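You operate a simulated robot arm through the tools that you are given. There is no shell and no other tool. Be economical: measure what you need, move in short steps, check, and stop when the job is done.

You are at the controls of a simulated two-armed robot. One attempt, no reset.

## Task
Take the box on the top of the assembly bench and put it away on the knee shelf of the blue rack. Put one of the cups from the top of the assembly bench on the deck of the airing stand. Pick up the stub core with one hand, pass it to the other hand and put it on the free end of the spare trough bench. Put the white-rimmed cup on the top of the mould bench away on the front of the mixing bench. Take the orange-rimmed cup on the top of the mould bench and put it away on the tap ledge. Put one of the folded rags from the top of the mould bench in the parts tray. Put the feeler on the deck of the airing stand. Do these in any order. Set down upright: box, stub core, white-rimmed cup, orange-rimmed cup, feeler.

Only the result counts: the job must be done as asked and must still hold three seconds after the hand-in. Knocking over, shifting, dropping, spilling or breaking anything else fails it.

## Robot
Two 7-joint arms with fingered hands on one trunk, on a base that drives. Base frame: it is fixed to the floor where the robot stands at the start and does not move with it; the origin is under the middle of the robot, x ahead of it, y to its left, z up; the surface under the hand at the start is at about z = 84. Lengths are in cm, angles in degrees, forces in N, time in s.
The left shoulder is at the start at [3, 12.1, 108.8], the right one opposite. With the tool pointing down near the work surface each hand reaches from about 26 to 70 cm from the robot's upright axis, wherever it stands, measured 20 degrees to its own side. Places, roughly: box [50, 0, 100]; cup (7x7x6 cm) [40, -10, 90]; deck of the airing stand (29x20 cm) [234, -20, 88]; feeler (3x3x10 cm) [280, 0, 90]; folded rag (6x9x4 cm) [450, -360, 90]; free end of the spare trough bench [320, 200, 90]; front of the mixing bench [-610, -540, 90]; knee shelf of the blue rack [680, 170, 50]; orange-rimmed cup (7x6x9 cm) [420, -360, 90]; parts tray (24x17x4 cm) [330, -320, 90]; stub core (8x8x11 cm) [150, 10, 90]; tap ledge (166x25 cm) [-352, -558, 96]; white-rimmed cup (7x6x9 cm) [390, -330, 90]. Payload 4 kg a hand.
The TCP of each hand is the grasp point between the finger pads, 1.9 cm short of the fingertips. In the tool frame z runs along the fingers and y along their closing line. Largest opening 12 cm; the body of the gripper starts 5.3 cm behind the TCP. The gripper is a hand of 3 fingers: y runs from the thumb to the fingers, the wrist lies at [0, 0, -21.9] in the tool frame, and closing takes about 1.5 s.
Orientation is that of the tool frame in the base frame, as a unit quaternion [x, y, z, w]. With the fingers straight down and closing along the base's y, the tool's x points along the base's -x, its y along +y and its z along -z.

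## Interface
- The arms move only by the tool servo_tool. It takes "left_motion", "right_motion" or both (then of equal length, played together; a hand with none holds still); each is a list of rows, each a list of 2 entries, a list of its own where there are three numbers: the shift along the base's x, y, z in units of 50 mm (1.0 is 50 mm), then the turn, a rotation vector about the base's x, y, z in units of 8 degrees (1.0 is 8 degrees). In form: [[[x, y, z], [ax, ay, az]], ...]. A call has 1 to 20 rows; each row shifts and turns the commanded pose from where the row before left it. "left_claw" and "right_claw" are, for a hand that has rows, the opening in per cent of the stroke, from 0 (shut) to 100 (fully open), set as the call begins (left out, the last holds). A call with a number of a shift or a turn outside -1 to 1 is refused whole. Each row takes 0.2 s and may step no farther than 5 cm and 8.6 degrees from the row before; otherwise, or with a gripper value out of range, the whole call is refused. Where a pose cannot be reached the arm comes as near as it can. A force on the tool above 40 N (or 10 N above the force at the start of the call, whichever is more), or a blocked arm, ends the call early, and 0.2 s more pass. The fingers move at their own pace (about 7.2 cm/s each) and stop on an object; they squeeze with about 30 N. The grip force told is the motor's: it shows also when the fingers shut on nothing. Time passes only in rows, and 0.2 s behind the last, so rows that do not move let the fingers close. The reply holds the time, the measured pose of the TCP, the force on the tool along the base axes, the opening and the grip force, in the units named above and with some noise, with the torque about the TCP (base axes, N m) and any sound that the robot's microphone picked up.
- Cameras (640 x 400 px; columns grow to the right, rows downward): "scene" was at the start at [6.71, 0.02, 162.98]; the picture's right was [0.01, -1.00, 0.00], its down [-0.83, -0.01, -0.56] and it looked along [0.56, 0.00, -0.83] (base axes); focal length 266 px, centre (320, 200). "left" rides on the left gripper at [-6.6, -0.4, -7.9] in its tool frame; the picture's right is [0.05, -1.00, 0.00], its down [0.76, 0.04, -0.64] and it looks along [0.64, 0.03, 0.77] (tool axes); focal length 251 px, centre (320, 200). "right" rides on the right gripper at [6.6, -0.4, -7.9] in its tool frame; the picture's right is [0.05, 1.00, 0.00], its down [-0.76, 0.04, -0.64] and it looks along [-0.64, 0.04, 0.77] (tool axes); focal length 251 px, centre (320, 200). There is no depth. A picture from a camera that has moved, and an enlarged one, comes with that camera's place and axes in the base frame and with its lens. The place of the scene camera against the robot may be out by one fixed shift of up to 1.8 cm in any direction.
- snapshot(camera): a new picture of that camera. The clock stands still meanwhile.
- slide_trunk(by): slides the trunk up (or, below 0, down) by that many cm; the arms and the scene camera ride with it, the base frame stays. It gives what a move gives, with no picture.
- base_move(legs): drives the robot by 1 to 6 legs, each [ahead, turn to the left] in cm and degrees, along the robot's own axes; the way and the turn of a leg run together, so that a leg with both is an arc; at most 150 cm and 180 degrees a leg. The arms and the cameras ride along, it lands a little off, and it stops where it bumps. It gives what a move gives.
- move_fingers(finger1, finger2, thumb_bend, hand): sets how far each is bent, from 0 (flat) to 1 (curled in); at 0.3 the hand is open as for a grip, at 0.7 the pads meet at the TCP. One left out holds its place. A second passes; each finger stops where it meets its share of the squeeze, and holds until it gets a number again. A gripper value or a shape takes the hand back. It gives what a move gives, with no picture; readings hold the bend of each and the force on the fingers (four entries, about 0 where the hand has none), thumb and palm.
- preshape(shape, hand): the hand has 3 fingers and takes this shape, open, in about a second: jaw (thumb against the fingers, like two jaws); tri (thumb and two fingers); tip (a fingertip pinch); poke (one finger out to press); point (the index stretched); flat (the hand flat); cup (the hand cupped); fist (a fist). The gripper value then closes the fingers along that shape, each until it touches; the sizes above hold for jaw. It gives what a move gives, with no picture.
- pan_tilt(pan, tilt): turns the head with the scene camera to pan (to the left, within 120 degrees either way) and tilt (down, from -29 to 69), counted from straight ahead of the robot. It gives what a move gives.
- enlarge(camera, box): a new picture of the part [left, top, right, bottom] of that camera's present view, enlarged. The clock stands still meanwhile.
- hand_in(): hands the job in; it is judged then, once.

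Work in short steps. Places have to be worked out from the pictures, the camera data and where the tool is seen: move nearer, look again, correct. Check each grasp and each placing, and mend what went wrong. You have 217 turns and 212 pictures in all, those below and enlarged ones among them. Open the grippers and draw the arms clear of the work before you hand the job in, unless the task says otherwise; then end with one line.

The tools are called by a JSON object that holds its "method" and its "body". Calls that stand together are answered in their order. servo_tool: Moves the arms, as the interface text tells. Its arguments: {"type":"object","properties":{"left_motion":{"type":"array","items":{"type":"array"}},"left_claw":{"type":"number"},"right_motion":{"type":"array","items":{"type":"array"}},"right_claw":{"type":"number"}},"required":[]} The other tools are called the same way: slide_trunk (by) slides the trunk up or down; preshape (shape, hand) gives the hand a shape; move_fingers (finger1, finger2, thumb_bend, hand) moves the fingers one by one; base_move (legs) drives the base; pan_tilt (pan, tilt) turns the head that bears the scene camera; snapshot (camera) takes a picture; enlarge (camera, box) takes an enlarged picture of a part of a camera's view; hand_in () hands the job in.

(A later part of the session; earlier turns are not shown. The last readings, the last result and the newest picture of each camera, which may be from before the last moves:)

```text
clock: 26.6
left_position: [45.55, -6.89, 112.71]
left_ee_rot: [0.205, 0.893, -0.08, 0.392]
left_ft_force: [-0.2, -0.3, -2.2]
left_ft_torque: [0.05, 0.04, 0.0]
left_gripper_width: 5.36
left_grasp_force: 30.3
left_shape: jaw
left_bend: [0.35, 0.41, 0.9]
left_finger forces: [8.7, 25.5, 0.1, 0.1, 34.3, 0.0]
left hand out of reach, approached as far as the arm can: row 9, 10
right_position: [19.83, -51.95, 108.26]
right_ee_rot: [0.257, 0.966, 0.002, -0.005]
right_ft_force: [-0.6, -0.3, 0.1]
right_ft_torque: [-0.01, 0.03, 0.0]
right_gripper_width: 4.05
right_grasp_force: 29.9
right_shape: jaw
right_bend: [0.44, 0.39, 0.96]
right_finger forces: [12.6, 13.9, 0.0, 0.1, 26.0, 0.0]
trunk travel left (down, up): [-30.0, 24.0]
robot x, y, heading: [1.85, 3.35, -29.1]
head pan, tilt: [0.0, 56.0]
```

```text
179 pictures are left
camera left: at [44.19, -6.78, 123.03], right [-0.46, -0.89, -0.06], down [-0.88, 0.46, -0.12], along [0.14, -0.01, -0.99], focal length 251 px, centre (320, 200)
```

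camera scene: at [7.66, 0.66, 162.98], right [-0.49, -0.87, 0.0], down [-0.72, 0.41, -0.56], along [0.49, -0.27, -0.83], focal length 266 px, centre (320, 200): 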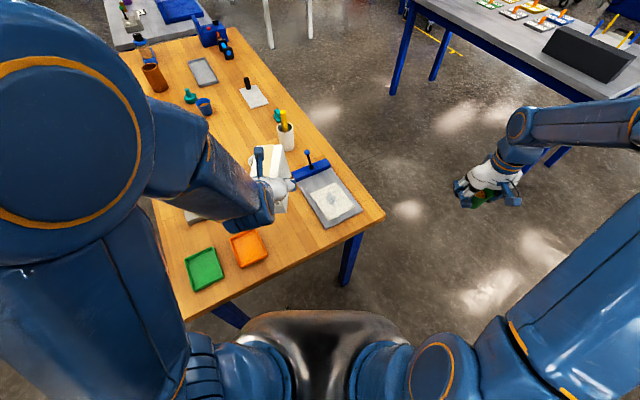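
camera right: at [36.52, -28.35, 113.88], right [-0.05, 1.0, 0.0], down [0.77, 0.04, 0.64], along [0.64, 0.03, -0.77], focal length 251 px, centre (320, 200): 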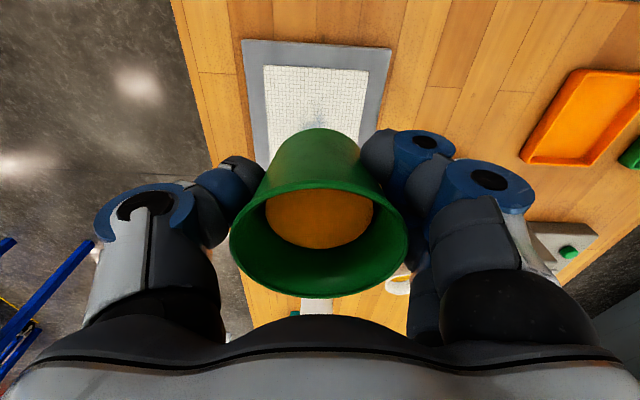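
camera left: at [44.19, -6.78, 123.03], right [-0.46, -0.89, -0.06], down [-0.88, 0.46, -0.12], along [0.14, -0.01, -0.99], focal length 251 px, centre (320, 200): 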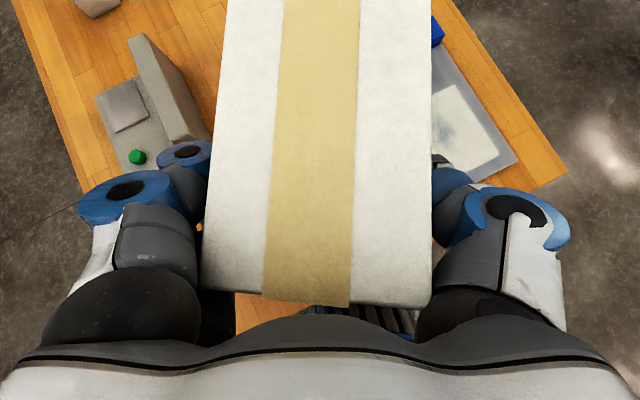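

Both objects held. Now drive around the right side of the bench towards the airing stand.

{"method": "base_move", "body": {"legs": [[0, -61], [83, 0], [0, 90], [130, 0]]}}

{"method": "pan_tilt", "body": {"pan": 30, "tilt": 40}}

{"method": "snapshot", "body": {"camera": "scene"}}

```text
clock: 28.8
left_position: [29.3, -32.57, 112.78]
left_ee_rot: [0.496, 0.771, -0.206, 0.342]
left_ft_force: [-1.5, -0.2, -2.1]
left_ft_torque: [0.09, -0.01, 0.04]
left_gripper_width: 5.38
left_grasp_force: 30.2
left_shape: jaw
left_bend: [0.36, 0.42, 0.92]
left_finger forces: [9.5, 25.7, 0.0, 0.1, 35.4, 0.0]
right_position: [-19.32, -50.85, 108.11]
right_ee_rot: [0.57, 0.822, 0.005, -0.002]
right_ft_force: [0.0, 1.1, -1.2]
right_ft_torque: [-0.02, -0.05, 0.01]
right_gripper_width: 4.02
right_grasp_force: 30.3
right_shape: jaw
right_bend: [0.44, 0.39, 0.96]
right_finger forces: [12.8, 14.2, 0.0, 0.0, 26.7, 0.1]
trunk travel left (down, up): [-30.0, 24.0]
robot x, y, heading: [6.19, 5.02, -70.1]
head pan, tilt: [0.0, 56.0]
stopped in leg 1: the robot was blocked; the commanded pose is now the measured one
```

```text
clock: 29.7
left_position: [29.46, -32.45, 112.72]
left_ee_rot: [0.495, 0.771, -0.208, 0.343]
left_ft_force: [-0.7, -0.3, -2.7]
left_ft_torque: [0.07, 0.04, 0.0]
left_gripper_width: 5.36
left_grasp_force: 29.8
left_shape: jaw
left_bend: [0.36, 0.42, 0.92]
left_finger forces: [9.5, 25.5, 0.0, 0.0, 35.2, 0.0]
right_position: [-19.19, -50.95, 108.18]
right_ee_rot: [0.571, 0.821, 0.004, -0.003]
right_ft_force: [-0.2, -0.7, 0.0]
right_ft_torque: [-0.01, 0.02, 0.01]
right_gripper_width: 3.98
right_grasp_force: 29.9
right_shape: jaw
right_bend: [0.44, 0.39, 0.96]
right_finger forces: [12.8, 14.1, 0.0, 0.1, 26.7, 0.1]
trunk travel left (down, up): [-30.0, 24.0]
robot x, y, heading: [5.54, 5.2, -69.8]
head pan, tilt: [30.0, 40.0]
```

```text
178 pictures are left
camera scene: at [13.2, 1.23, 165.17], right [-0.64, -0.77, 0.0], down [-0.49, 0.41, -0.77], along [0.59, -0.49, -0.64], focal length 266 px, centre (320, 200)
```

scene: 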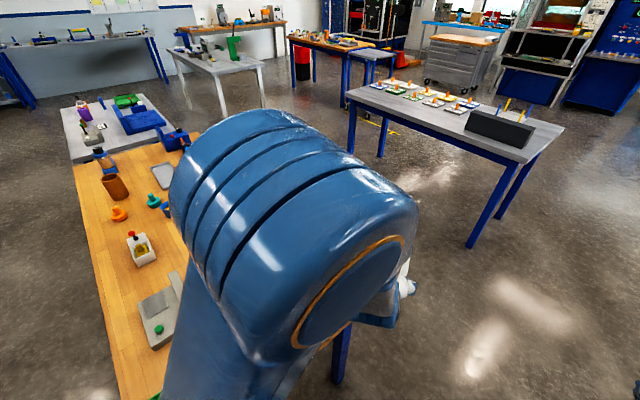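

Turning was blocked, presumably the base corner against the bench. Turn back a bit, reverse away, then turn and drive.

{"method": "base_move", "body": {"legs": [[0, 40], [-32, 0], [0, -60]]}}

```text
clock: 31.8
left_position: [47.47, -10.77, 112.67]
left_ee_rot: [0.222, 0.89, -0.088, 0.388]
left_ft_force: [0.9, 0.8, -3.0]
left_ft_torque: [0.04, 0.06, -0.04]
left_gripper_width: 5.34
left_grasp_force: 30.1
left_shape: jaw
left_bend: [0.35, 0.42, 0.92]
left_finger forces: [9.2, 25.9, 0.1, 0.0, 34.7, 0.0]
right_position: [19.78, -54.66, 108.26]
right_ee_rot: [0.277, 0.961, 0.003, -0.005]
right_ft_force: [1.0, 0.1, -0.5]
right_ft_torque: [-0.04, 0.01, 0.03]
right_gripper_width: 4.02
right_grasp_force: 30.1
right_shape: jaw
right_bend: [0.44, 0.39, 0.96]
right_finger forces: [11.7, 14.4, 0.0, 0.1, 26.4, 0.0]
trunk travel left (down, up): [-30.0, 24.0]
robot x, y, heading: [3.28, 1.0, -31.8]
head pan, tilt: [30.0, 40.0]
stopped in leg 1: the robot was blocked; the commanded pose is now the measured one
```

Blocked at −32°. Reverse straight out now.

{"method": "base_move", "body": {"legs": [[-32, 0]]}}

{"method": "pan_tilt", "body": {"pan": 0, "tilt": 50}}

{"method": "snapshot", "body": {"camera": "scene"}}

```text
clock: 33.9
left_position: [20.02, 5.72, 112.67]
left_ee_rot: [0.224, 0.889, -0.089, 0.39]
left_ft_force: [-0.2, -0.1, -2.4]
left_ft_torque: [0.06, 0.05, -0.02]
left_gripper_width: 5.33
left_grasp_force: 29.5
left_shape: jaw
left_bend: [0.35, 0.42, 0.92]
left_finger forces: [9.0, 26.0, 0.0, 0.1, 34.9, 0.0]
right_position: [-7.78, -38.12, 108.16]
right_ee_rot: [0.278, 0.961, 0.003, -0.004]
right_ft_force: [-0.3, 0.7, -0.1]
right_ft_torque: [0.0, -0.02, 0.02]
right_gripper_width: 4.01
right_grasp_force: 30.1
right_shape: jaw
right_bend: [0.44, 0.39, 0.96]
right_finger forces: [11.7, 14.5, 0.1, 0.1, 26.3, 0.1]
trunk travel left (down, up): [-30.0, 24.0]
robot x, y, heading: [-23.54, 18.21, -32.0]
head pan, tilt: [30.0, 40.0]
```

```text
clock: 34.9
left_position: [19.94, 5.76, 112.81]
left_ee_rot: [0.225, 0.888, -0.088, 0.391]
left_ft_force: [0.1, 0.1, -2.3]
left_ft_torque: [0.08, 0.08, 0.01]
left_gripper_width: 5.31
left_grasp_force: 30.7
left_shape: jaw
left_bend: [0.35, 0.42, 0.92]
left_finger forces: [9.2, 25.9, 0.0, 0.0, 34.7, 0.0]
right_position: [-7.61, -38.14, 108.08]
right_ee_rot: [0.278, 0.961, 0.003, -0.004]
right_ft_force: [0.1, 0.4, -0.2]
right_ft_torque: [0.0, 0.01, -0.02]
right_gripper_width: 4.01
right_grasp_force: 29.9
right_shape: jaw
right_bend: [0.44, 0.39, 0.96]
right_finger forces: [11.7, 14.5, 0.1, 0.1, 26.3, 0.0]
trunk travel left (down, up): [-30.0, 24.0]
robot x, y, heading: [-23.82, 18.26, -32.3]
head pan, tilt: [0.0, 50.0]
```

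```text
177 pictures are left
camera scene: at [-17.43, 14.9, 163.75], right [-0.53, -0.85, 0.0], down [-0.65, 0.41, -0.64], along [0.55, -0.34, -0.77], focal length 266 px, centre (320, 200)
```

scene: 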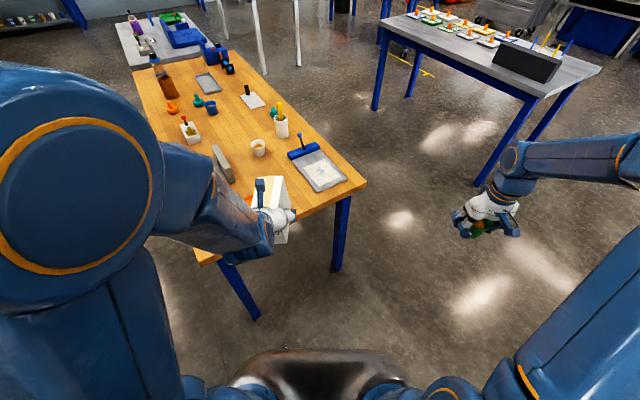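

Clear now. Turn right, drive to the lane on the right of the bench, then turn ahead.

{"method": "base_move", "body": {"legs": [[0, -58], [98, 0], [0, 90], [120, 0], [120, 0]]}}

{"method": "pan_tilt", "body": {"pan": 35, "tilt": 45}}

{"method": "snapshot", "body": {"camera": "scene"}}

```text
clock: 37.0
left_position: [2.18, -19.45, 112.77]
left_ee_rot: [0.516, 0.758, -0.214, 0.336]
left_ft_force: [0.3, -0.6, -2.5]
left_ft_torque: [0.09, -0.02, 0.02]
left_gripper_width: 5.34
left_grasp_force: 30.4
left_shape: jaw
left_bend: [0.36, 0.42, 0.92]
left_finger forces: [9.7, 24.7, 0.1, 0.1, 34.3, 0.0]
right_position: [-47.32, -35.57, 108.11]
right_ee_rot: [0.59, 0.808, 0.004, -0.002]
right_ft_force: [0.1, 0.1, -0.8]
right_ft_torque: [-0.02, -0.04, 0.02]
right_gripper_width: 3.98
right_grasp_force: 30.0
right_shape: jaw
right_bend: [0.44, 0.39, 0.96]
right_finger forces: [11.5, 14.3, 0.1, 0.0, 26.2, 0.0]
trunk travel left (down, up): [-30.0, 24.0]
robot x, y, heading: [-19.57, 19.54, -72.8]
head pan, tilt: [0.0, 50.0]
stopped in leg 1: the robot was blocked; the commanded pose is now the measured one
```

```text
clock: 38.1
left_position: [2.36, -19.41, 112.82]
left_ee_rot: [0.515, 0.759, -0.215, 0.336]
left_ft_force: [0.3, 0.2, -2.5]
left_ft_torque: [0.1, 0.02, -0.01]
left_gripper_width: 5.34
left_grasp_force: 29.7
left_shape: jaw
left_bend: [0.36, 0.42, 0.92]
left_finger forces: [9.7, 24.7, 0.1, 0.1, 34.2, 0.0]
right_position: [-47.08, -35.35, 108.24]
right_ee_rot: [0.59, 0.807, 0.003, -0.003]
right_ft_force: [0.1, -1.0, -0.6]
right_ft_torque: [0.05, 0.0, -0.01]
right_gripper_width: 3.96
right_grasp_force: 30.0
right_shape: jaw
right_bend: [0.44, 0.39, 0.96]
right_finger forces: [11.4, 14.3, 0.0, 0.0, 26.1, 0.1]
trunk travel left (down, up): [-30.0, 24.0]
robot x, y, heading: [-19.54, 19.75, -72.9]
head pan, tilt: [35.0, 45.0]
```

```text
176 pictures are left
camera scene: at [-12.16, 16.32, 164.45], right [-0.61, -0.79, 0.0], down [-0.56, 0.43, -0.71], along [0.56, -0.43, -0.71], focal length 266 px, centre (320, 200)
```

scene: 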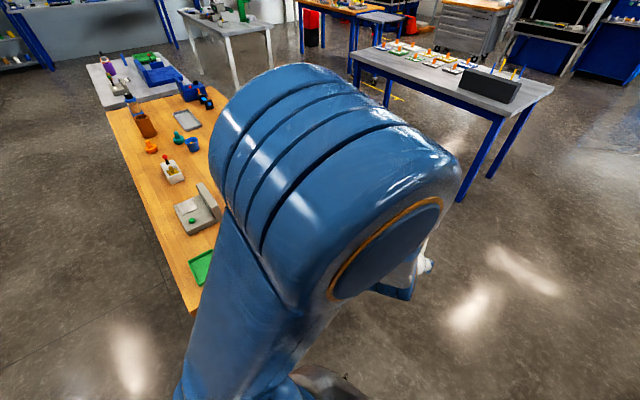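

Blocked again at about −72°. Look to the right and behind for what obstructs.

{"method": "pan_tilt", "body": {"pan": -60, "tilt": 45}}

{"method": "snapshot", "body": {"camera": "scene"}}

{"method": "pan_tilt", "body": {"pan": -120, "tilt": 45}}

{"method": "snapshot", "body": {"camera": "scene"}}

{"method": "pan_tilt", "body": {"pan": 120, "tilt": 45}}

{"method": "snapshot", "body": {"camera": "scene"}}

```text
clock: 39.8
left_position: [2.42, -19.45, 112.76]
left_ee_rot: [0.514, 0.759, -0.216, 0.336]
left_ft_force: [-0.3, -0.1, -2.6]
left_ft_torque: [0.1, 0.0, 0.0]
left_gripper_width: 5.34
left_grasp_force: 30.1
left_shape: jaw
left_bend: [0.36, 0.42, 0.92]
left_finger forces: [9.6, 24.7, 0.0, 0.1, 34.1, 0.1]
right_position: [-47.0, -35.41, 108.22]
right_ee_rot: [0.589, 0.808, 0.005, -0.002]
right_ft_force: [0.2, 0.3, -0.7]
right_ft_torque: [-0.02, 0.01, 0.03]
right_gripper_width: 3.97
right_grasp_force: 29.7
right_shape: jaw
right_bend: [0.44, 0.39, 0.96]
right_finger forces: [11.3, 14.3, 0.0, 0.1, 26.3, 0.1]
trunk travel left (down, up): [-30.0, 24.0]
robot x, y, heading: [-19.4, 19.68, -73.1]
head pan, tilt: [-60.0, 45.0]
```

```text
175 pictures are left
camera scene: at [-24.02, 15.36, 164.45], right [-0.73, 0.68, 0.0], down [0.48, 0.52, -0.71], along [-0.48, -0.52, -0.71], focal length 266 px, centre (320, 200)
```

scene: 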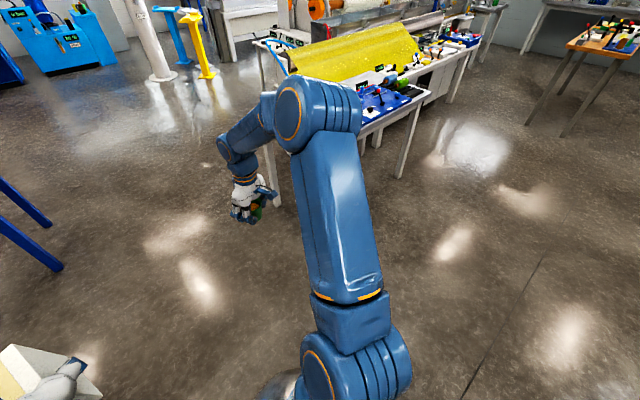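

```text
clock: 41.1
left_position: [2.44, -19.46, 112.76]
left_ee_rot: [0.515, 0.759, -0.216, 0.335]
left_ft_force: [0.0, 1.3, -2.6]
left_ft_torque: [0.08, -0.05, 0.01]
left_gripper_width: 5.31
left_grasp_force: 29.6
left_shape: jaw
left_bend: [0.36, 0.42, 0.92]
left_finger forces: [9.8, 24.6, 0.1, 0.1, 34.2, 0.1]
right_position: [-47.04, -35.42, 108.11]
right_ee_rot: [0.589, 0.808, 0.004, -0.002]
right_ft_force: [0.4, -0.5, -0.8]
right_ft_torque: [-0.03, 0.0, 0.02]
right_gripper_width: 3.98
right_grasp_force: 29.5
right_shape: jaw
right_bend: [0.44, 0.39, 0.96]
right_finger forces: [11.4, 14.4, 0.0, 0.0, 26.2, 0.1]
trunk travel left (down, up): [-30.0, 24.0]
robot x, y, heading: [-19.47, 19.38, -72.9]
head pan, tilt: [-120.0, 45.0]
```

```text
174 pictures are left
camera scene: at [-26.42, 23.13, 164.45], right [0.22, 0.98, 0.0], down [0.69, -0.16, -0.71], along [-0.69, 0.16, -0.71], focal length 266 px, centre (320, 200)
```

scene: 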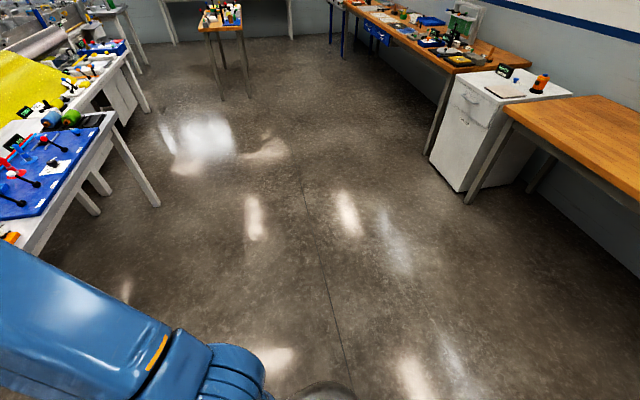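

```text
clock: 44.5
left_position: [2.52, -19.42, 112.72]
left_ee_rot: [0.514, 0.759, -0.216, 0.336]
left_ft_force: [-0.9, 1.0, -2.7]
left_ft_torque: [0.05, 0.0, -0.04]
left_gripper_width: 5.35
left_grasp_force: 30.0
left_shape: jaw
left_bend: [0.36, 0.42, 0.92]
left_finger forces: [9.7, 24.7, 0.0, 0.0, 34.1, 0.0]
right_position: [-47.1, -35.45, 108.08]
right_ee_rot: [0.59, 0.807, 0.005, -0.003]
right_ft_force: [-0.5, -1.1, -1.1]
right_ft_torque: [-0.01, 0.03, 0.01]
right_gripper_width: 3.97
right_grasp_force: 30.3
right_shape: jaw
right_bend: [0.44, 0.39, 0.96]
right_finger forces: [11.4, 14.3, 0.0, 0.1, 26.2, 0.0]
trunk travel left (down, up): [-30.0, 24.0]
robot x, y, heading: [-19.31, 19.65, -72.8]
head pan, tilt: [120.0, 45.0]
```

```text
173 pictures are left
camera scene: at [-12.96, 27.29, 164.45], right [0.73, -0.68, 0.0], down [-0.48, -0.52, -0.71], along [0.48, 0.52, -0.71], focal length 266 px, centre (320, 200)
```

scene: 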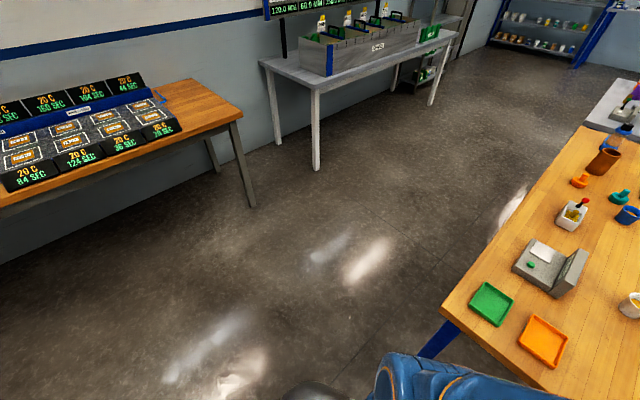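

Nothing is near; it seems long turns stall at ~40°. I'll use smaller turn legs.

{"method": "base_move", "body": {"legs": [[0, -18], [98, 0], [0, 30], [0, 30], [0, 30]]}}

```text
clock: 52.7
left_position: [10.58, -111.86, 112.63]
left_ee_rot: [0.407, 0.822, -0.17, 0.36]
left_ft_force: [0.9, 0.2, -2.3]
left_ft_torque: [0.05, 0.03, 0.01]
left_gripper_width: 5.31
left_grasp_force: 30.2
left_shape: jaw
left_bend: [0.35, 0.42, 0.93]
left_finger forces: [9.2, 25.2, 0.0, 0.0, 33.7, 0.0]
right_position: [-32.66, -140.39, 108.27]
right_ee_rot: [0.475, 0.88, 0.002, -0.005]
right_ft_force: [0.6, -0.1, -0.3]
right_ft_torque: [0.01, 0.06, -0.01]
right_gripper_width: 3.8
right_grasp_force: 30.3
right_shape: jaw
right_bend: [0.48, 0.38, 0.99]
right_finger forces: [6.4, 17.6, 0.1, 0.1, 22.1, 0.0]
trunk travel left (down, up): [-30.0, 24.0]
robot x, y, heading: [-24.3, -82.48, -57.7]
head pan, tilt: [120.0, 45.0]
stopped in leg 4: the robot was blocked; the commanded pose is now the measured one
```

Blocked again and the cup grip changed slightly; look.

{"method": "snapshot", "body": {"camera": "right"}}

{"method": "pan_tilt", "body": {"pan": -40, "tilt": 50}}

{"method": "snapshot", "body": {"camera": "scene"}}

{"method": "pan_tilt", "body": {"pan": 30, "tilt": 50}}

{"method": "snapshot", "body": {"camera": "scene"}}

```text
172 pictures are left
camera right: at [-36.64, -135.16, 116.19], right [0.81, 0.59, 0.0], down [0.46, -0.62, 0.64], along [0.38, -0.51, -0.77], focal length 251 px, centre (320, 200)
```

right: 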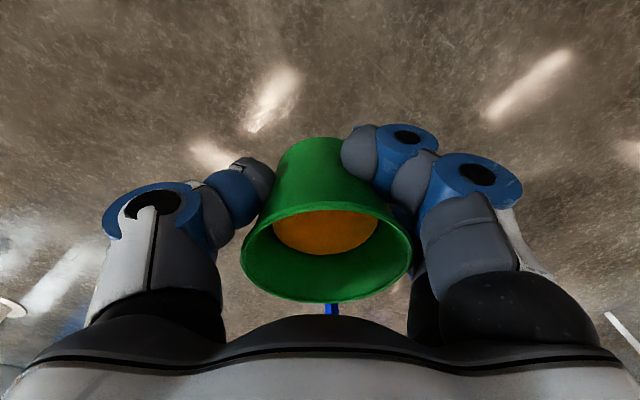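

```text
clock: 55.1
left_position: [10.4, -111.87, 112.74]
left_ee_rot: [0.407, 0.821, -0.168, 0.362]
left_ft_force: [-0.1, 0.7, -2.1]
left_ft_torque: [0.08, 0.03, 0.01]
left_gripper_width: 5.32
left_grasp_force: 29.6
left_shape: jaw
left_bend: [0.35, 0.42, 0.93]
left_finger forces: [9.1, 25.1, 0.1, 0.1, 34.0, 0.1]
right_position: [-33.1, -140.54, 108.23]
right_ee_rot: [0.475, 0.88, 0.003, -0.004]
right_ft_force: [-1.3, 0.3, -1.1]
right_ft_torque: [-0.01, 0.0, 0.03]
right_gripper_width: 3.77
right_grasp_force: 30.3
right_shape: jaw
right_bend: [0.48, 0.38, 0.99]
right_finger forces: [6.3, 17.6, 0.1, 0.0, 21.9, 0.0]
trunk travel left (down, up): [-30.0, 24.0]
robot x, y, heading: [-24.79, -82.19, -57.6]
head pan, tilt: [-40.0, 50.0]
```

```text
171 pictures are left
camera scene: at [-24.79, -88.15, 163.75], right [-0.99, 0.13, 0.0], down [0.1, 0.76, -0.64], along [-0.08, -0.64, -0.77], focal length 266 px, centre (320, 200)
```

scene: 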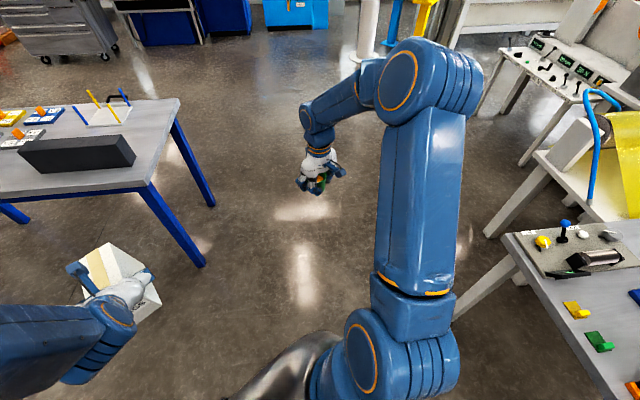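

```text
clock: 56.5
left_position: [10.34, -111.9, 112.64]
left_ee_rot: [0.407, 0.822, -0.168, 0.361]
left_ft_force: [-0.2, 1.1, -2.5]
left_ft_torque: [0.1, 0.05, -0.03]
left_gripper_width: 5.29
left_grasp_force: 29.7
left_shape: jaw
left_bend: [0.35, 0.42, 0.93]
left_finger forces: [9.1, 25.1, 0.0, 0.0, 33.8, 0.1]
right_position: [-33.03, -140.5, 108.12]
right_ee_rot: [0.475, 0.88, 0.003, -0.004]
right_ft_force: [-0.3, 0.4, -2.1]
right_ft_torque: [0.02, -0.02, 0.0]
right_gripper_width: 3.77
right_grasp_force: 29.5
right_shape: jaw
right_bend: [0.48, 0.38, 0.99]
right_finger forces: [6.3, 17.6, 0.0, 0.1, 22.0, 0.0]
trunk travel left (down, up): [-30.0, 24.0]
robot x, y, heading: [-24.23, -82.21, -57.4]
head pan, tilt: [30.0, 50.0]
```

```text
170 pictures are left
camera scene: at [-16.96, -84.08, 163.75], right [-0.46, -0.89, 0.0], down [-0.68, 0.35, -0.64], along [0.57, -0.3, -0.77], focal length 266 px, centre (320, 200)
```

scene: 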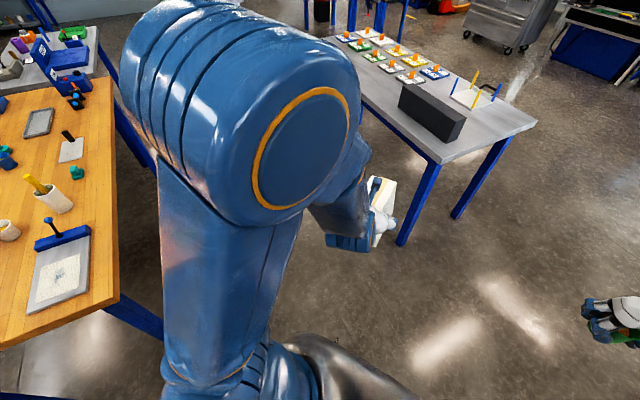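

Nothing touches anything; a drive stall. Continue with smaller legs.

{"method": "base_move", "body": {"legs": [[0, 20], [0, 20], [0, 18]]}}

```text
clock: 59.0
left_position: [21.62, -85.5, 112.59]
left_ee_rot: [0.128, 0.909, -0.047, 0.395]
left_ft_force: [-0.1, 0.5, -2.5]
left_ft_torque: [0.06, 0.07, -0.02]
left_gripper_width: 5.37
left_grasp_force: 29.2
left_shape: jaw
left_bend: [0.35, 0.43, 0.93]
left_finger forces: [9.4, 24.5, 0.0, 0.1, 33.4, 0.0]
right_position: [4.13, -134.43, 108.18]
right_ee_rot: [0.173, 0.985, -0.001, -0.005]
right_ft_force: [1.1, 0.3, 0.2]
right_ft_torque: [-0.01, 0.04, 0.02]
right_gripper_width: 3.76
right_grasp_force: 30.2
right_shape: jaw
right_bend: [1.0, 0.38, 0.99]
right_finger forces: [6.0, 17.7, 0.0, 0.1, 21.6, 0.1]
trunk travel left (down, up): [-30.0, 24.0]
robot x, y, heading: [-26.32, -86.09, -19.8]
head pan, tilt: [30.0, 50.0]
stopped in leg 2: the robot was blocked; the commanded pose is now the measured one
```

Finger 1 of the right hand has slipped round; check the cup.

{"method": "snapshot", "body": {"camera": "right"}}

{"method": "snapshot", "body": {"camera": "left"}}

```text
169 pictures are left
camera right: at [-2.25, -132.56, 116.17], right [0.29, 0.96, 0.0], down [0.74, -0.22, 0.64], along [0.61, -0.18, -0.77], focal length 251 px, centre (320, 200)
```

right: 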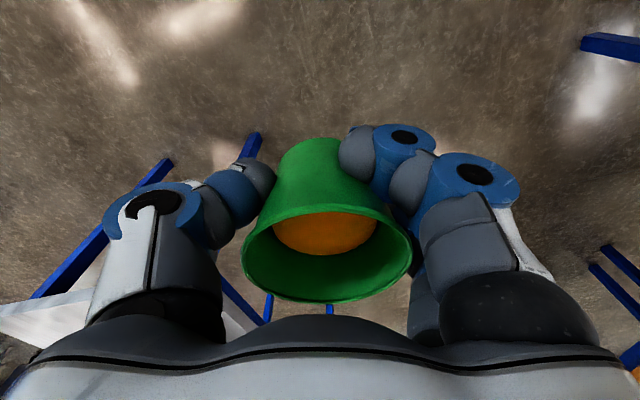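

```text
168 pictures are left
camera left: at [20.29, -85.65, 122.85], right [-0.3, -0.95, -0.06], down [-0.94, 0.31, -0.12], along [0.13, 0.02, -0.99], focal length 251 px, centre (320, 200)
```

left: 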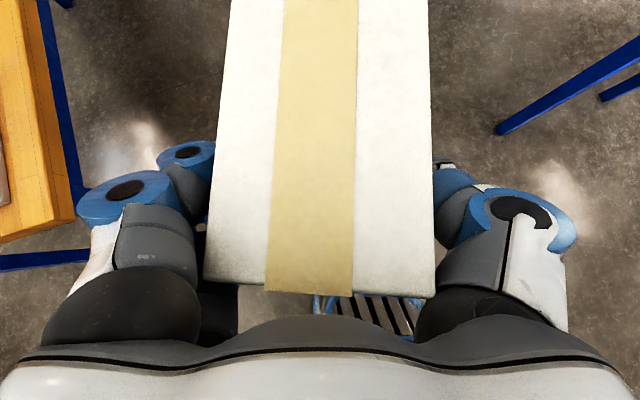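

The cup still sits in the grip. Continue gently: 20° turn, then ahead in steps.

{"method": "base_move", "body": {"legs": [[0, 18], [60, 0], [60, 0]]}}

{"method": "snapshot", "body": {"camera": "right"}}

{"method": "snapshot", "body": {"camera": "scene"}}

```text
clock: 66.4
left_position: [139.85, -73.42, 112.73]
left_ee_rot: [-0.021, 0.917, 0.018, 0.398]
left_ft_force: [0.1, -0.3, -2.6]
left_ft_torque: [0.05, 0.08, 0.01]
left_gripper_width: 5.31
left_grasp_force: 29.9
left_shape: jaw
left_bend: [0.35, 0.43, 0.93]
left_finger forces: [9.5, 24.1, 0.0, 0.0, 33.1, 0.1]
right_position: [138.79, -125.36, 108.24]
right_ee_rot: [0.013, 1.0, 0.0, -0.005]
right_ft_force: [-0.9, -0.1, 0.3]
right_ft_torque: [0.02, 0.0, -0.01]
right_gripper_width: 3.75
right_grasp_force: 29.5
right_shape: jaw
right_bend: [1.0, 0.38, 0.99]
right_finger forces: [5.5, 17.8, 0.0, 0.0, 21.3, 0.0]
trunk travel left (down, up): [-30.0, 24.0]
robot x, y, heading: [95.22, -89.31, -1.1]
head pan, tilt: [30.0, 50.0]
```

```text
167 pictures are left
camera right: at [132.23, -125.63, 116.14], right [-0.03, 1.0, 0.0], down [0.77, 0.02, 0.64], along [0.64, 0.02, -0.77], focal length 251 px, centre (320, 200)
```

right: 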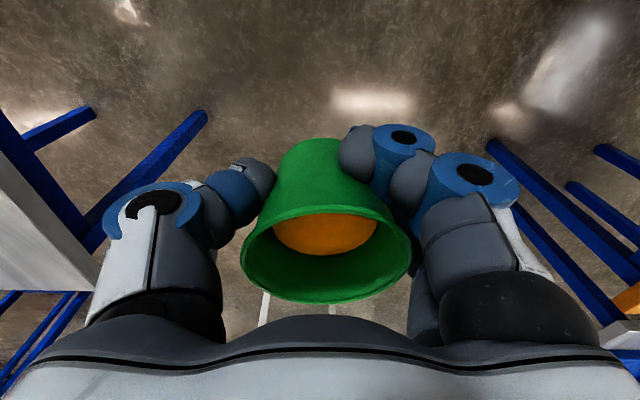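

```text
166 pictures are left
camera scene: at [101.6, -85.73, 163.75], right [0.48, -0.87, 0.0], down [-0.67, -0.37, -0.64], along [0.56, 0.31, -0.77], focal length 266 px, centre (320, 200)
```

scene: 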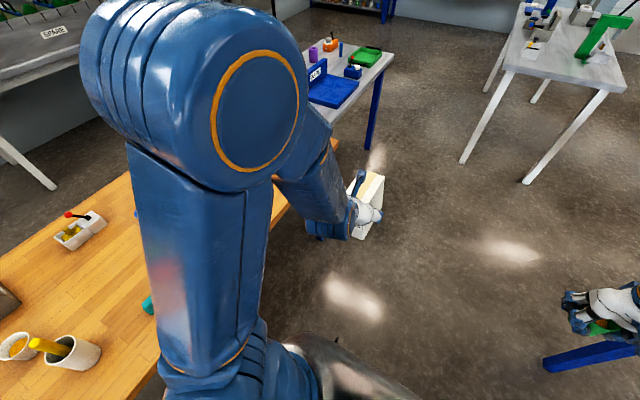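

Route is clear. Drive ahead to beside the stand and begin turning left.

{"method": "base_move", "body": {"legs": [[57, 0], [57, 0], [0, 30], [2, 0], [0, 30]]}}

```text
clock: 74.2
left_position: [239.95, -55.15, 112.62]
left_ee_rot: [-0.259, 0.88, 0.121, 0.379]
left_ft_force: [0.2, 0.7, -2.9]
left_ft_torque: [-0.07, 0.11, -0.01]
left_gripper_width: 5.37
left_grasp_force: 29.9
left_shape: jaw
left_bend: [0.35, 0.43, 0.93]
left_finger forces: [8.9, 24.3, 0.0, 0.0, 33.1, 0.0]
right_position: [265.18, -100.56, 108.17]
right_ee_rot: [-0.248, 0.969, -0.001, -0.005]
right_ft_force: [-0.5, -0.4, -0.4]
right_ft_torque: [-0.04, -0.01, -0.01]
right_gripper_width: 3.74
right_grasp_force: 30.1
right_shape: jaw
right_bend: [1.0, 0.38, 0.99]
right_finger forces: [5.4, 17.9, 0.0, 0.0, 21.7, 0.1]
trunk travel left (down, up): [-30.0, 24.0]
robot x, y, heading: [211.19, -94.64, 29.3]
head pan, tilt: [30.0, 50.0]
stopped in leg 4: the robot was blocked; the commanded pose is now the measured one
```

Large turns seem to stall the following leg; try 15° legs.

{"method": "base_move", "body": {"legs": [[0, 15], [0, 15], [0, 15], [0, 15]]}}

{"method": "pan_tilt", "body": {"pan": 0, "tilt": 50}}

{"method": "snapshot", "body": {"camera": "scene"}}

```text
clock: 76.5
left_position: [216.47, -45.97, 112.66]
left_ee_rot: [-0.477, 0.783, 0.215, 0.335]
left_ft_force: [-0.5, -0.1, -2.0]
left_ft_torque: [-0.05, 0.04, -0.04]
left_gripper_width: 5.35
left_grasp_force: 29.7
left_shape: jaw
left_bend: [0.36, 0.43, 0.93]
left_finger forces: [9.0, 24.2, 0.0, 0.0, 32.9, 0.0]
right_position: [261.08, -72.52, 108.12]
right_ee_rot: [-0.492, 0.87, -0.004, -0.004]
right_ft_force: [0.0, 0.7, -0.9]
right_ft_torque: [-0.01, -0.05, 0.0]
right_gripper_width: 3.78
right_grasp_force: 30.1
right_shape: jaw
right_bend: [1.0, 0.38, 0.99]
right_finger forces: [5.2, 17.9, 0.0, 0.1, 21.5, 0.0]
trunk travel left (down, up): [-30.0, 24.0]
robot x, y, heading: [214.32, -96.26, 60.6]
head pan, tilt: [30.0, 50.0]
stopped in leg 2: the robot was blocked; the commanded pose is now the measured one
```

```text
clock: 77.5
left_position: [216.57, -46.02, 112.58]
left_ee_rot: [-0.477, 0.783, 0.216, 0.335]
left_ft_force: [0.1, 0.6, -2.8]
left_ft_torque: [-0.08, 0.09, -0.02]
left_gripper_width: 5.35
left_grasp_force: 30.0
left_shape: jaw
left_bend: [0.36, 0.43, 0.93]
left_finger forces: [9.1, 24.1, 0.1, 0.1, 32.9, 0.0]
right_position: [261.21, -72.68, 108.17]
right_ee_rot: [-0.492, 0.871, -0.003, -0.004]
right_ft_force: [0.0, -0.2, -0.6]
right_ft_torque: [-0.02, -0.01, 0.01]
right_gripper_width: 3.77
right_grasp_force: 30.4
right_shape: jaw
right_bend: [1.0, 0.38, 0.99]
right_finger forces: [5.2, 17.9, 0.0, 0.0, 21.4, 0.0]
trunk travel left (down, up): [-30.0, 24.0]
robot x, y, heading: [214.11, -96.49, 60.1]
head pan, tilt: [0.0, 50.0]
```

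```text
165 pictures are left
camera scene: at [218.75, -91.47, 163.75], right [0.87, -0.5, 0.0], down [-0.38, -0.67, -0.64], along [0.32, 0.56, -0.77], focal length 266 px, centre (320, 200)
```

scene: 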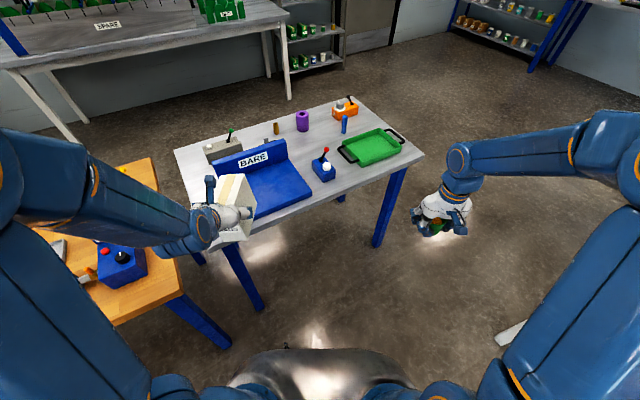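

The airing stand's blue deck spans about x 222–250, y −30…−8. Turn to face it squarely.

{"method": "base_move", "body": {"legs": [[0, 28]]}}

{"method": "base_move", "body": {"legs": [[12, 0]]}}

{"method": "snapshot", "body": {"camera": "scene"}}

{"method": "snapshot", "body": {"camera": "right"}}

```text
clock: 79.3
left_position: [193.64, -50.08, 112.59]
left_ee_rot: [-0.646, 0.652, 0.286, 0.275]
left_ft_force: [-0.8, 0.5, -2.9]
left_ft_torque: [-0.07, 0.02, 0.0]
left_gripper_width: 5.35
left_grasp_force: 29.9
left_shape: jaw
left_bend: [0.36, 0.43, 0.93]
left_finger forces: [9.0, 24.2, 0.1, 0.1, 32.9, 0.1]
right_position: [245.5, -53.5, 108.1]
right_ee_rot: [-0.68, 0.733, -0.005, -0.004]
right_ft_force: [0.3, -0.3, -0.4]
right_ft_torque: [-0.03, -0.03, 0.0]
right_gripper_width: 3.74
right_grasp_force: 30.0
right_shape: jaw
right_bend: [1.0, 0.38, 0.99]
right_finger forces: [5.0, 18.0, 0.0, 0.0, 21.5, 0.0]
trunk travel left (down, up): [-30.0, 24.0]
robot x, y, heading: [217.97, -96.1, 87.9]
head pan, tilt: [0.0, 50.0]
stopped in leg 1: the robot was blocked; the commanded pose is now the measured one
```

```text
clock: 80.6
left_position: [194.38, -37.8, 112.55]
left_ee_rot: [-0.645, 0.652, 0.287, 0.275]
left_ft_force: [0.3, 1.4, -2.2]
left_ft_torque: [-0.08, 0.02, 0.01]
left_gripper_width: 5.35
left_grasp_force: 30.7
left_shape: jaw
left_bend: [0.36, 0.43, 0.93]
left_finger forces: [9.0, 24.1, 0.0, 0.0, 32.9, 0.1]
right_position: [246.23, -41.46, 108.09]
right_ee_rot: [-0.68, 0.733, -0.005, -0.005]
right_ft_force: [0.4, 1.2, 0.2]
right_ft_torque: [-0.02, 0.02, -0.01]
right_gripper_width: 3.72
right_grasp_force: 29.7
right_shape: jaw
right_bend: [1.0, 0.38, 0.99]
right_finger forces: [5.0, 18.1, 0.1, 0.1, 21.5, 0.0]
trunk travel left (down, up): [-30.0, 24.0]
robot x, y, heading: [218.07, -84.03, 87.7]
head pan, tilt: [0.0, 50.0]
```

```text
164 pictures are left
camera scene: at [220.09, -78.26, 163.75], right [1.0, -0.04, 0.0], down [-0.03, -0.77, -0.64], along [0.03, 0.64, -0.77], focal length 266 px, centre (320, 200)
```

scene: 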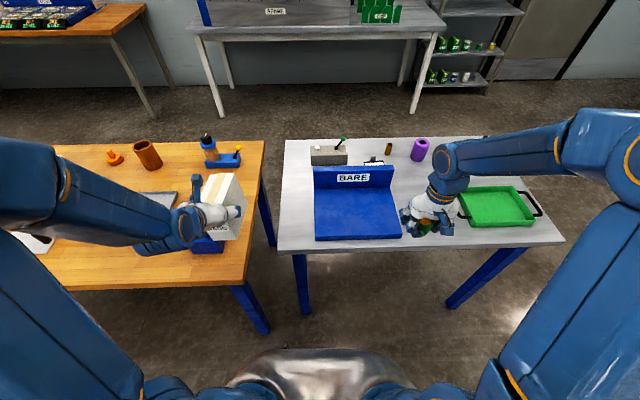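

```text
163 pictures are left
camera right: at [246.02, -47.96, 116.04], right [-1.0, 0.02, 0.0], down [0.02, 0.77, 0.63], along [0.01, 0.63, -0.77], focal length 251 px, centre (320, 200)
```

right: 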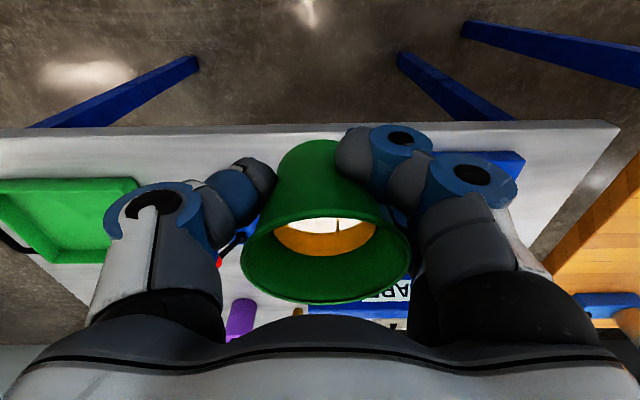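

Aligned. Deck measured x 220–249, y −32…−11. Move 6 cm closer after raising the box a bit, then bring the cup above the deck's left part at [229,−21].

{"method": "servo_tool", "body": {"left_motion": [[[0, 0, 0.5], [0, 0, 0]], [[0, 0, 0.4], [0, 0, 0]]]}}

{"method": "base_move", "body": {"legs": [[6, 0]]}}

```text
clock: 81.2
left_position: [194.29, -37.78, 117.15]
left_ee_rot: [-0.645, 0.652, 0.287, 0.276]
left_ft_force: [-0.4, 0.3, -2.4]
left_ft_torque: [-0.1, 0.0, 0.0]
left_gripper_width: 5.35
left_grasp_force: 30.1
left_shape: jaw
left_bend: [0.36, 0.43, 0.93]
left_finger forces: [9.0, 24.2, 0.1, 0.1, 32.9, 0.1]
right_position: [246.24, -41.41, 108.05]
right_ee_rot: [-0.68, 0.733, -0.005, -0.006]
right_ft_force: [-0.4, -0.3, -1.0]
right_ft_torque: [-0.01, 0.0, 0.01]
right_gripper_width: 3.75
right_grasp_force: 30.1
right_shape: jaw
right_bend: [1.0, 0.38, 0.99]
right_finger forces: [4.9, 18.1, 0.0, 0.0, 21.5, 0.0]
trunk travel left (down, up): [-30.0, 24.0]
robot x, y, heading: [218.21, -84.14, 87.6]
head pan, tilt: [0.0, 50.0]
```

```text
clock: 82.1
left_position: [194.66, -31.46, 117.01]
left_ee_rot: [-0.646, 0.652, 0.287, 0.275]
left_ft_force: [-0.4, 0.8, -2.0]
left_ft_torque: [-0.1, 0.02, 0.0]
left_gripper_width: 5.35
left_grasp_force: 29.7
left_shape: jaw
left_bend: [0.36, 0.43, 0.93]
left_finger forces: [9.0, 24.2, 0.0, 0.0, 32.8, 0.1]
right_position: [246.53, -35.18, 108.01]
right_ee_rot: [-0.68, 0.733, -0.006, -0.006]
right_ft_force: [0.0, 0.1, -1.4]
right_ft_torque: [-0.07, -0.01, 0.01]
right_gripper_width: 3.75
right_grasp_force: 29.3
right_shape: jaw
right_bend: [1.0, 0.38, 0.99]
right_finger forces: [5.1, 18.0, 0.0, 0.0, 21.4, 0.0]
trunk travel left (down, up): [-30.0, 24.0]
robot x, y, heading: [218.21, -78.11, 87.7]
head pan, tilt: [0.0, 50.0]
```

Move the cup above the deck.

{"method": "servo_tool", "body": {"right_motion": [[[-0.567, 0.457, -0.2], [0, 0, 0]], [[-0.567, 0.457, -0.2], [0, 0, 0]], [[-0.567, 0.457, -0.2], [0, 0, 0]], [[-0.567, 0.457, -0.2], [0, 0, 0]], [[-0.567, 0.457, -0.3], [0, 0, 0]], [[-0.567, 0.457, -0.4], [0, 0, 0]], [[0, 0, -0.5], [0, 0, 0]]]}}

{"method": "snapshot", "body": {"camera": "right"}}

{"method": "enlarge", "body": {"camera": "scene", "box": [280, 120, 460, 260]}}

```text
clock: 83.7
left_position: [194.79, -31.79, 117.2]
left_ee_rot: [-0.645, 0.652, 0.287, 0.275]
left_ft_force: [0.5, -0.2, -1.5]
left_ft_torque: [-0.1, 0.02, 0.01]
left_gripper_width: 5.37
left_grasp_force: 29.9
left_shape: jaw
left_bend: [0.36, 0.43, 0.93]
left_finger forces: [9.0, 24.1, 0.0, 0.0, 32.9, 0.0]
right_position: [229.46, -21.42, 98.09]
right_ee_rot: [-0.679, 0.734, -0.005, -0.004]
right_ft_force: [0.3, -0.3, 0.0]
right_ft_torque: [0.01, 0.01, 0.01]
right_gripper_width: 3.74
right_grasp_force: 29.8
right_shape: jaw
right_bend: [1.0, 0.38, 0.99]
right_finger forces: [4.7, 18.0, 0.0, 0.0, 21.2, 0.1]
trunk travel left (down, up): [-30.0, 24.0]
robot x, y, heading: [218.2, -78.02, 87.6]
head pan, tilt: [0.0, 50.0]
```

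```text
162 pictures are left
camera right: at [229.24, -28.06, 106.12], right [-1.0, 0.02, 0.0], down [0.02, 0.77, 0.63], along [0.01, 0.63, -0.77], focal length 251 px, centre (320, 200)
```

right: 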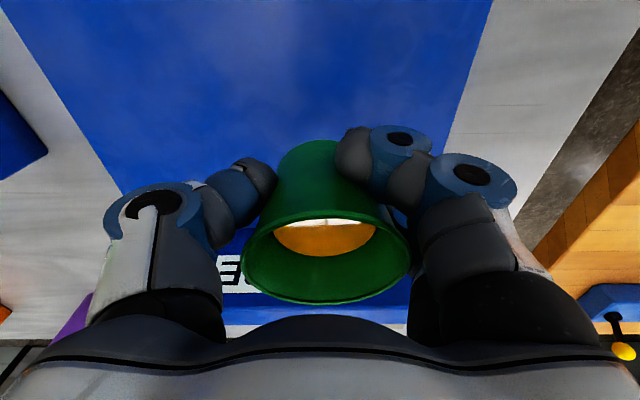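

```text
2.86 times, centred on (370, 190) of scene
camera zoom: at [220.38, -72.35, 163.75], right [1.0, -0.04, 0.0], down [-0.03, -0.77, -0.64], along [0.03, 0.64, -0.77], focal length 759 px, centre (177, 229)
```

zoom: 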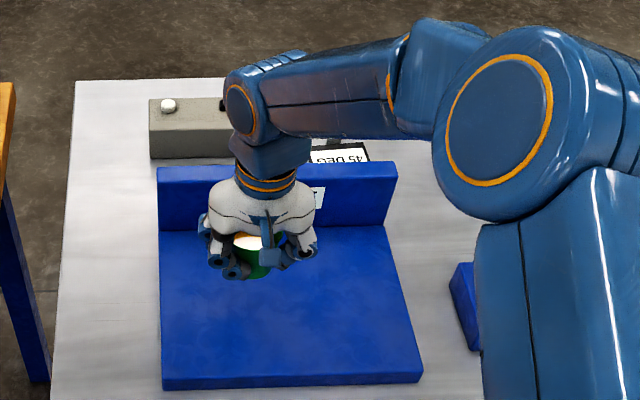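

Over the deck. Lower until contact.

{"method": "servo_tool", "body": {"right_motion": [[[0, 0, -0.4], [0, 0, 0]], [[0, 0, -0.4], [0, 0, 0]], [[0, 0, -0.3], [0, 0, 0]], [[0, 0, -0.1], [0, 0, 0]], [[0, 0, -0.06], [0, 0, 0]], [[0, 0, 0], [0, 0, 0]]]}}

{"method": "snapshot", "body": {"camera": "right"}}

```text
clock: 85.1
left_position: [194.57, -31.73, 117.12]
left_ee_rot: [-0.645, 0.652, 0.287, 0.275]
left_ft_force: [-0.1, -0.9, -2.3]
left_ft_torque: [-0.08, 0.05, 0.04]
left_gripper_width: 5.37
left_grasp_force: 30.1
left_shape: jaw
left_bend: [0.36, 0.43, 0.93]
left_finger forces: [8.9, 24.1, 0.0, 0.1, 32.8, 0.0]
right_position: [229.36, -21.7, 91.75]
right_ee_rot: [-0.68, 0.734, -0.004, -0.005]
right_ft_force: [-1.1, -0.1, -0.6]
right_ft_torque: [0.01, 0.01, -0.05]
right_gripper_width: 3.74
right_grasp_force: 30.0
right_shape: jaw
right_bend: [1.0, 0.38, 0.99]
right_finger forces: [4.4, 17.9, 0.1, 0.0, 21.1, 0.1]
trunk travel left (down, up): [-30.0, 24.0]
robot x, y, heading: [218.5, -77.47, 87.9]
head pan, tilt: [0.0, 50.0]
```

```text
160 pictures are left
camera right: at [229.35, -28.32, 99.71], right [-1.0, 0.02, 0.0], down [0.02, 0.77, 0.63], along [0.01, 0.63, -0.77], focal length 251 px, centre (320, 200)
```

right: 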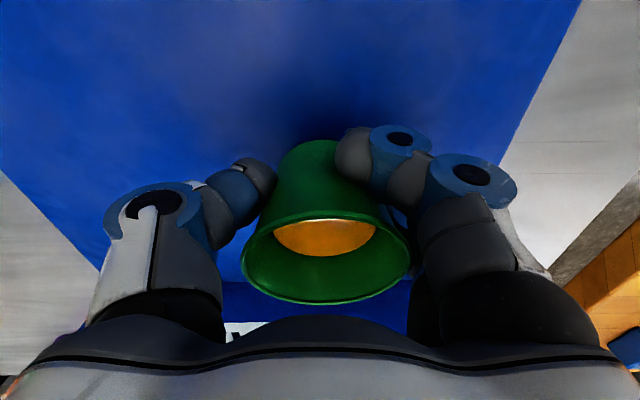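

No contact yet; continue in 3 mm steps.

{"method": "servo_tool", "body": {"right_motion": [[[0, 0, -0.06], [0, 0, 0]], [[0, 0, -0.06], [0, 0, 0]], [[0, 0, -0.06], [0, 0, 0]], [[0, 0, 0], [0, 0, 0]]]}}

```text
clock: 86.1
left_position: [194.58, -31.9, 117.14]
left_ee_rot: [-0.646, 0.652, 0.287, 0.274]
left_ft_force: [0.4, 0.2, -2.6]
left_ft_torque: [-0.09, 0.0, 0.01]
left_gripper_width: 5.37
left_grasp_force: 30.2
left_shape: jaw
left_bend: [0.36, 0.43, 0.93]
left_finger forces: [9.0, 24.1, 0.0, 0.0, 32.8, 0.0]
right_position: [229.51, -21.72, 90.9]
right_ee_rot: [-0.681, 0.733, -0.004, -0.004]
right_ft_force: [0.0, 0.3, -0.7]
right_ft_torque: [0.0, 0.04, -0.01]
right_gripper_width: 3.73
right_grasp_force: 30.1
right_shape: jaw
right_bend: [1.0, 0.38, 0.99]
right_finger forces: [4.4, 17.9, 0.1, 0.1, 21.1, 0.1]
trunk travel left (down, up): [-30.0, 24.0]
robot x, y, heading: [218.58, -77.89, 87.6]
head pan, tilt: [0.0, 50.0]
```

{"method": "servo_tool", "body": {"right_motion": [[[0, 0, -0.06], [0, 0, 0]], [[0, 0, -0.06], [0, 0, 0]], [[0, 0, -0.06], [0, 0, 0]], [[0, 0, -0.06], [0, 0, 0]], [[0, 0, 0], [0, 0, 0]]]}}

{"method": "snapshot", "body": {"camera": "right"}}

```text
clock: 87.3
left_position: [194.72, -31.96, 117.27]
left_ee_rot: [-0.646, 0.651, 0.288, 0.275]
left_ft_force: [0.0, -0.1, -2.2]
left_ft_torque: [-0.06, 0.02, -0.01]
left_gripper_width: 5.37
left_grasp_force: 30.5
left_shape: jaw
left_bend: [0.36, 0.43, 0.93]
left_finger forces: [9.0, 24.1, 0.0, 0.0, 32.8, 0.0]
right_position: [229.28, -21.63, 89.78]
right_ee_rot: [-0.681, 0.733, -0.004, -0.003]
right_ft_force: [-0.9, 0.0, 10.7]
right_ft_torque: [0.06, 0.13, 0.05]
right_gripper_width: 3.73
right_grasp_force: 29.7
right_shape: jaw
right_bend: [1.0, 0.38, 1.0]
right_finger forces: [4.4, 17.3, 0.0, 0.1, 19.3, 0.0]
trunk travel left (down, up): [-30.0, 24.0]
robot x, y, heading: [218.44, -77.88, 87.8]
head pan, tilt: [0.0, 50.0]
```

```text
159 pictures are left
camera right: at [229.24, -28.29, 97.73], right [-1.0, 0.02, 0.0], down [0.02, 0.77, 0.64], along [0.01, 0.63, -0.77], focal length 251 px, centre (320, 200)
```

right: 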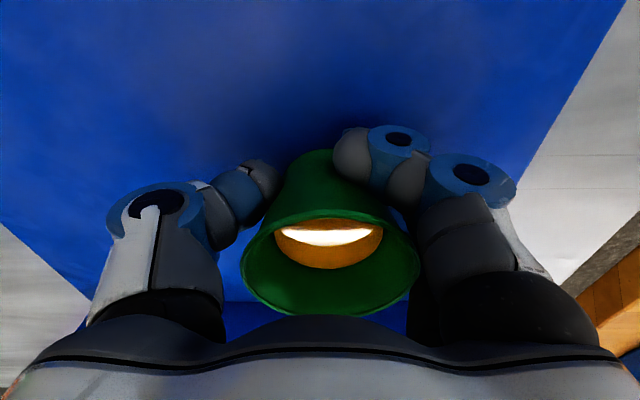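

Contact. Ease up 2 mm and open.

{"method": "servo_tool", "body": {"right_motion": [[[0, 0, 0.03], [0, 0, 0]], [[0, 0, 0], [0, 0, 0]]]}}

{"method": "servo_tool", "body": {"right_motion": [[[0, 0, 0], [0, 0, 0]], [[0, 0, 0], [0, 0, 0]], [[0, 0, 0], [0, 0, 0]], [[0, 0, 0], [0, 0, 0]], [[0, 0, 0], [0, 0, 0]], [[0, 0, 0], [0, 0, 0]]], "right_claw": 100}}

{"method": "snapshot", "body": {"camera": "right"}}

```text
clock: 87.9
left_position: [194.54, -31.78, 117.11]
left_ee_rot: [-0.646, 0.652, 0.287, 0.275]
left_ft_force: [0.3, 0.0, -2.2]
left_ft_torque: [-0.08, -0.01, -0.01]
left_gripper_width: 5.35
left_grasp_force: 30.0
left_shape: jaw
left_bend: [0.36, 0.43, 0.93]
left_finger forces: [9.0, 24.0, 0.0, 0.0, 32.8, 0.1]
right_position: [229.29, -21.86, 89.78]
right_ee_rot: [-0.68, 0.734, -0.004, -0.005]
right_ft_force: [-0.3, 0.0, 2.8]
right_ft_torque: [0.05, 0.15, 0.08]
right_gripper_width: 3.67
right_grasp_force: 30.2
right_shape: jaw
right_bend: [1.0, 0.38, 1.0]
right_finger forces: [4.1, 18.4, 0.2, 0.0, 18.8, 0.1]
trunk travel left (down, up): [-30.0, 24.0]
robot x, y, heading: [218.59, -78.18, 87.8]
head pan, tilt: [0.0, 50.0]
```

```text
clock: 89.3
left_position: [194.53, -31.87, 117.14]
left_ee_rot: [-0.646, 0.652, 0.287, 0.274]
left_ft_force: [0.4, -0.4, -1.5]
left_ft_torque: [-0.06, -0.01, -0.01]
left_gripper_width: 5.36
left_grasp_force: 29.7
left_shape: jaw
left_bend: [0.36, 0.43, 0.93]
left_finger forces: [8.9, 24.2, 0.0, 0.0, 32.8, 0.0]
right_position: [229.41, -21.72, 89.9]
right_ee_rot: [-0.68, 0.733, -0.004, -0.005]
right_ft_force: [0.0, 0.0, -0.5]
right_ft_torque: [-0.02, -0.02, 0.0]
right_gripper_width: 12.0
right_grasp_force: 0.1
right_shape: jaw
right_bend: [0.3, 0.3, 0.3]
right_finger forces: [0.0, 0.0, 0.1, 0.0, 0.0, 0.0]
trunk travel left (down, up): [-30.0, 24.0]
robot x, y, heading: [218.51, -77.99, 87.7]
head pan, tilt: [0.0, 50.0]
```

```text
158 pictures are left
camera right: at [229.27, -28.29, 97.81], right [-1.0, 0.02, 0.0], down [0.02, 0.77, 0.63], along [0.01, 0.63, -0.77], focal length 251 px, centre (320, 200)
```

right: 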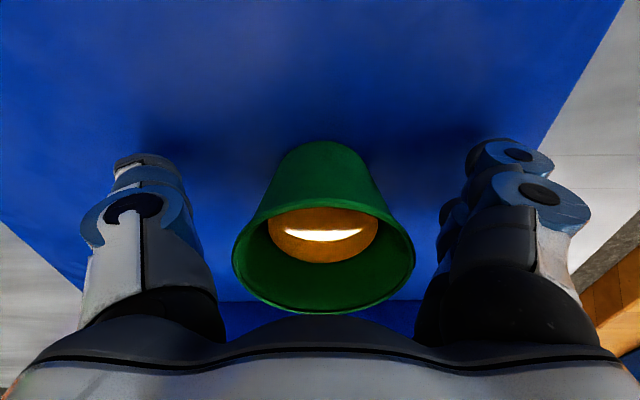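

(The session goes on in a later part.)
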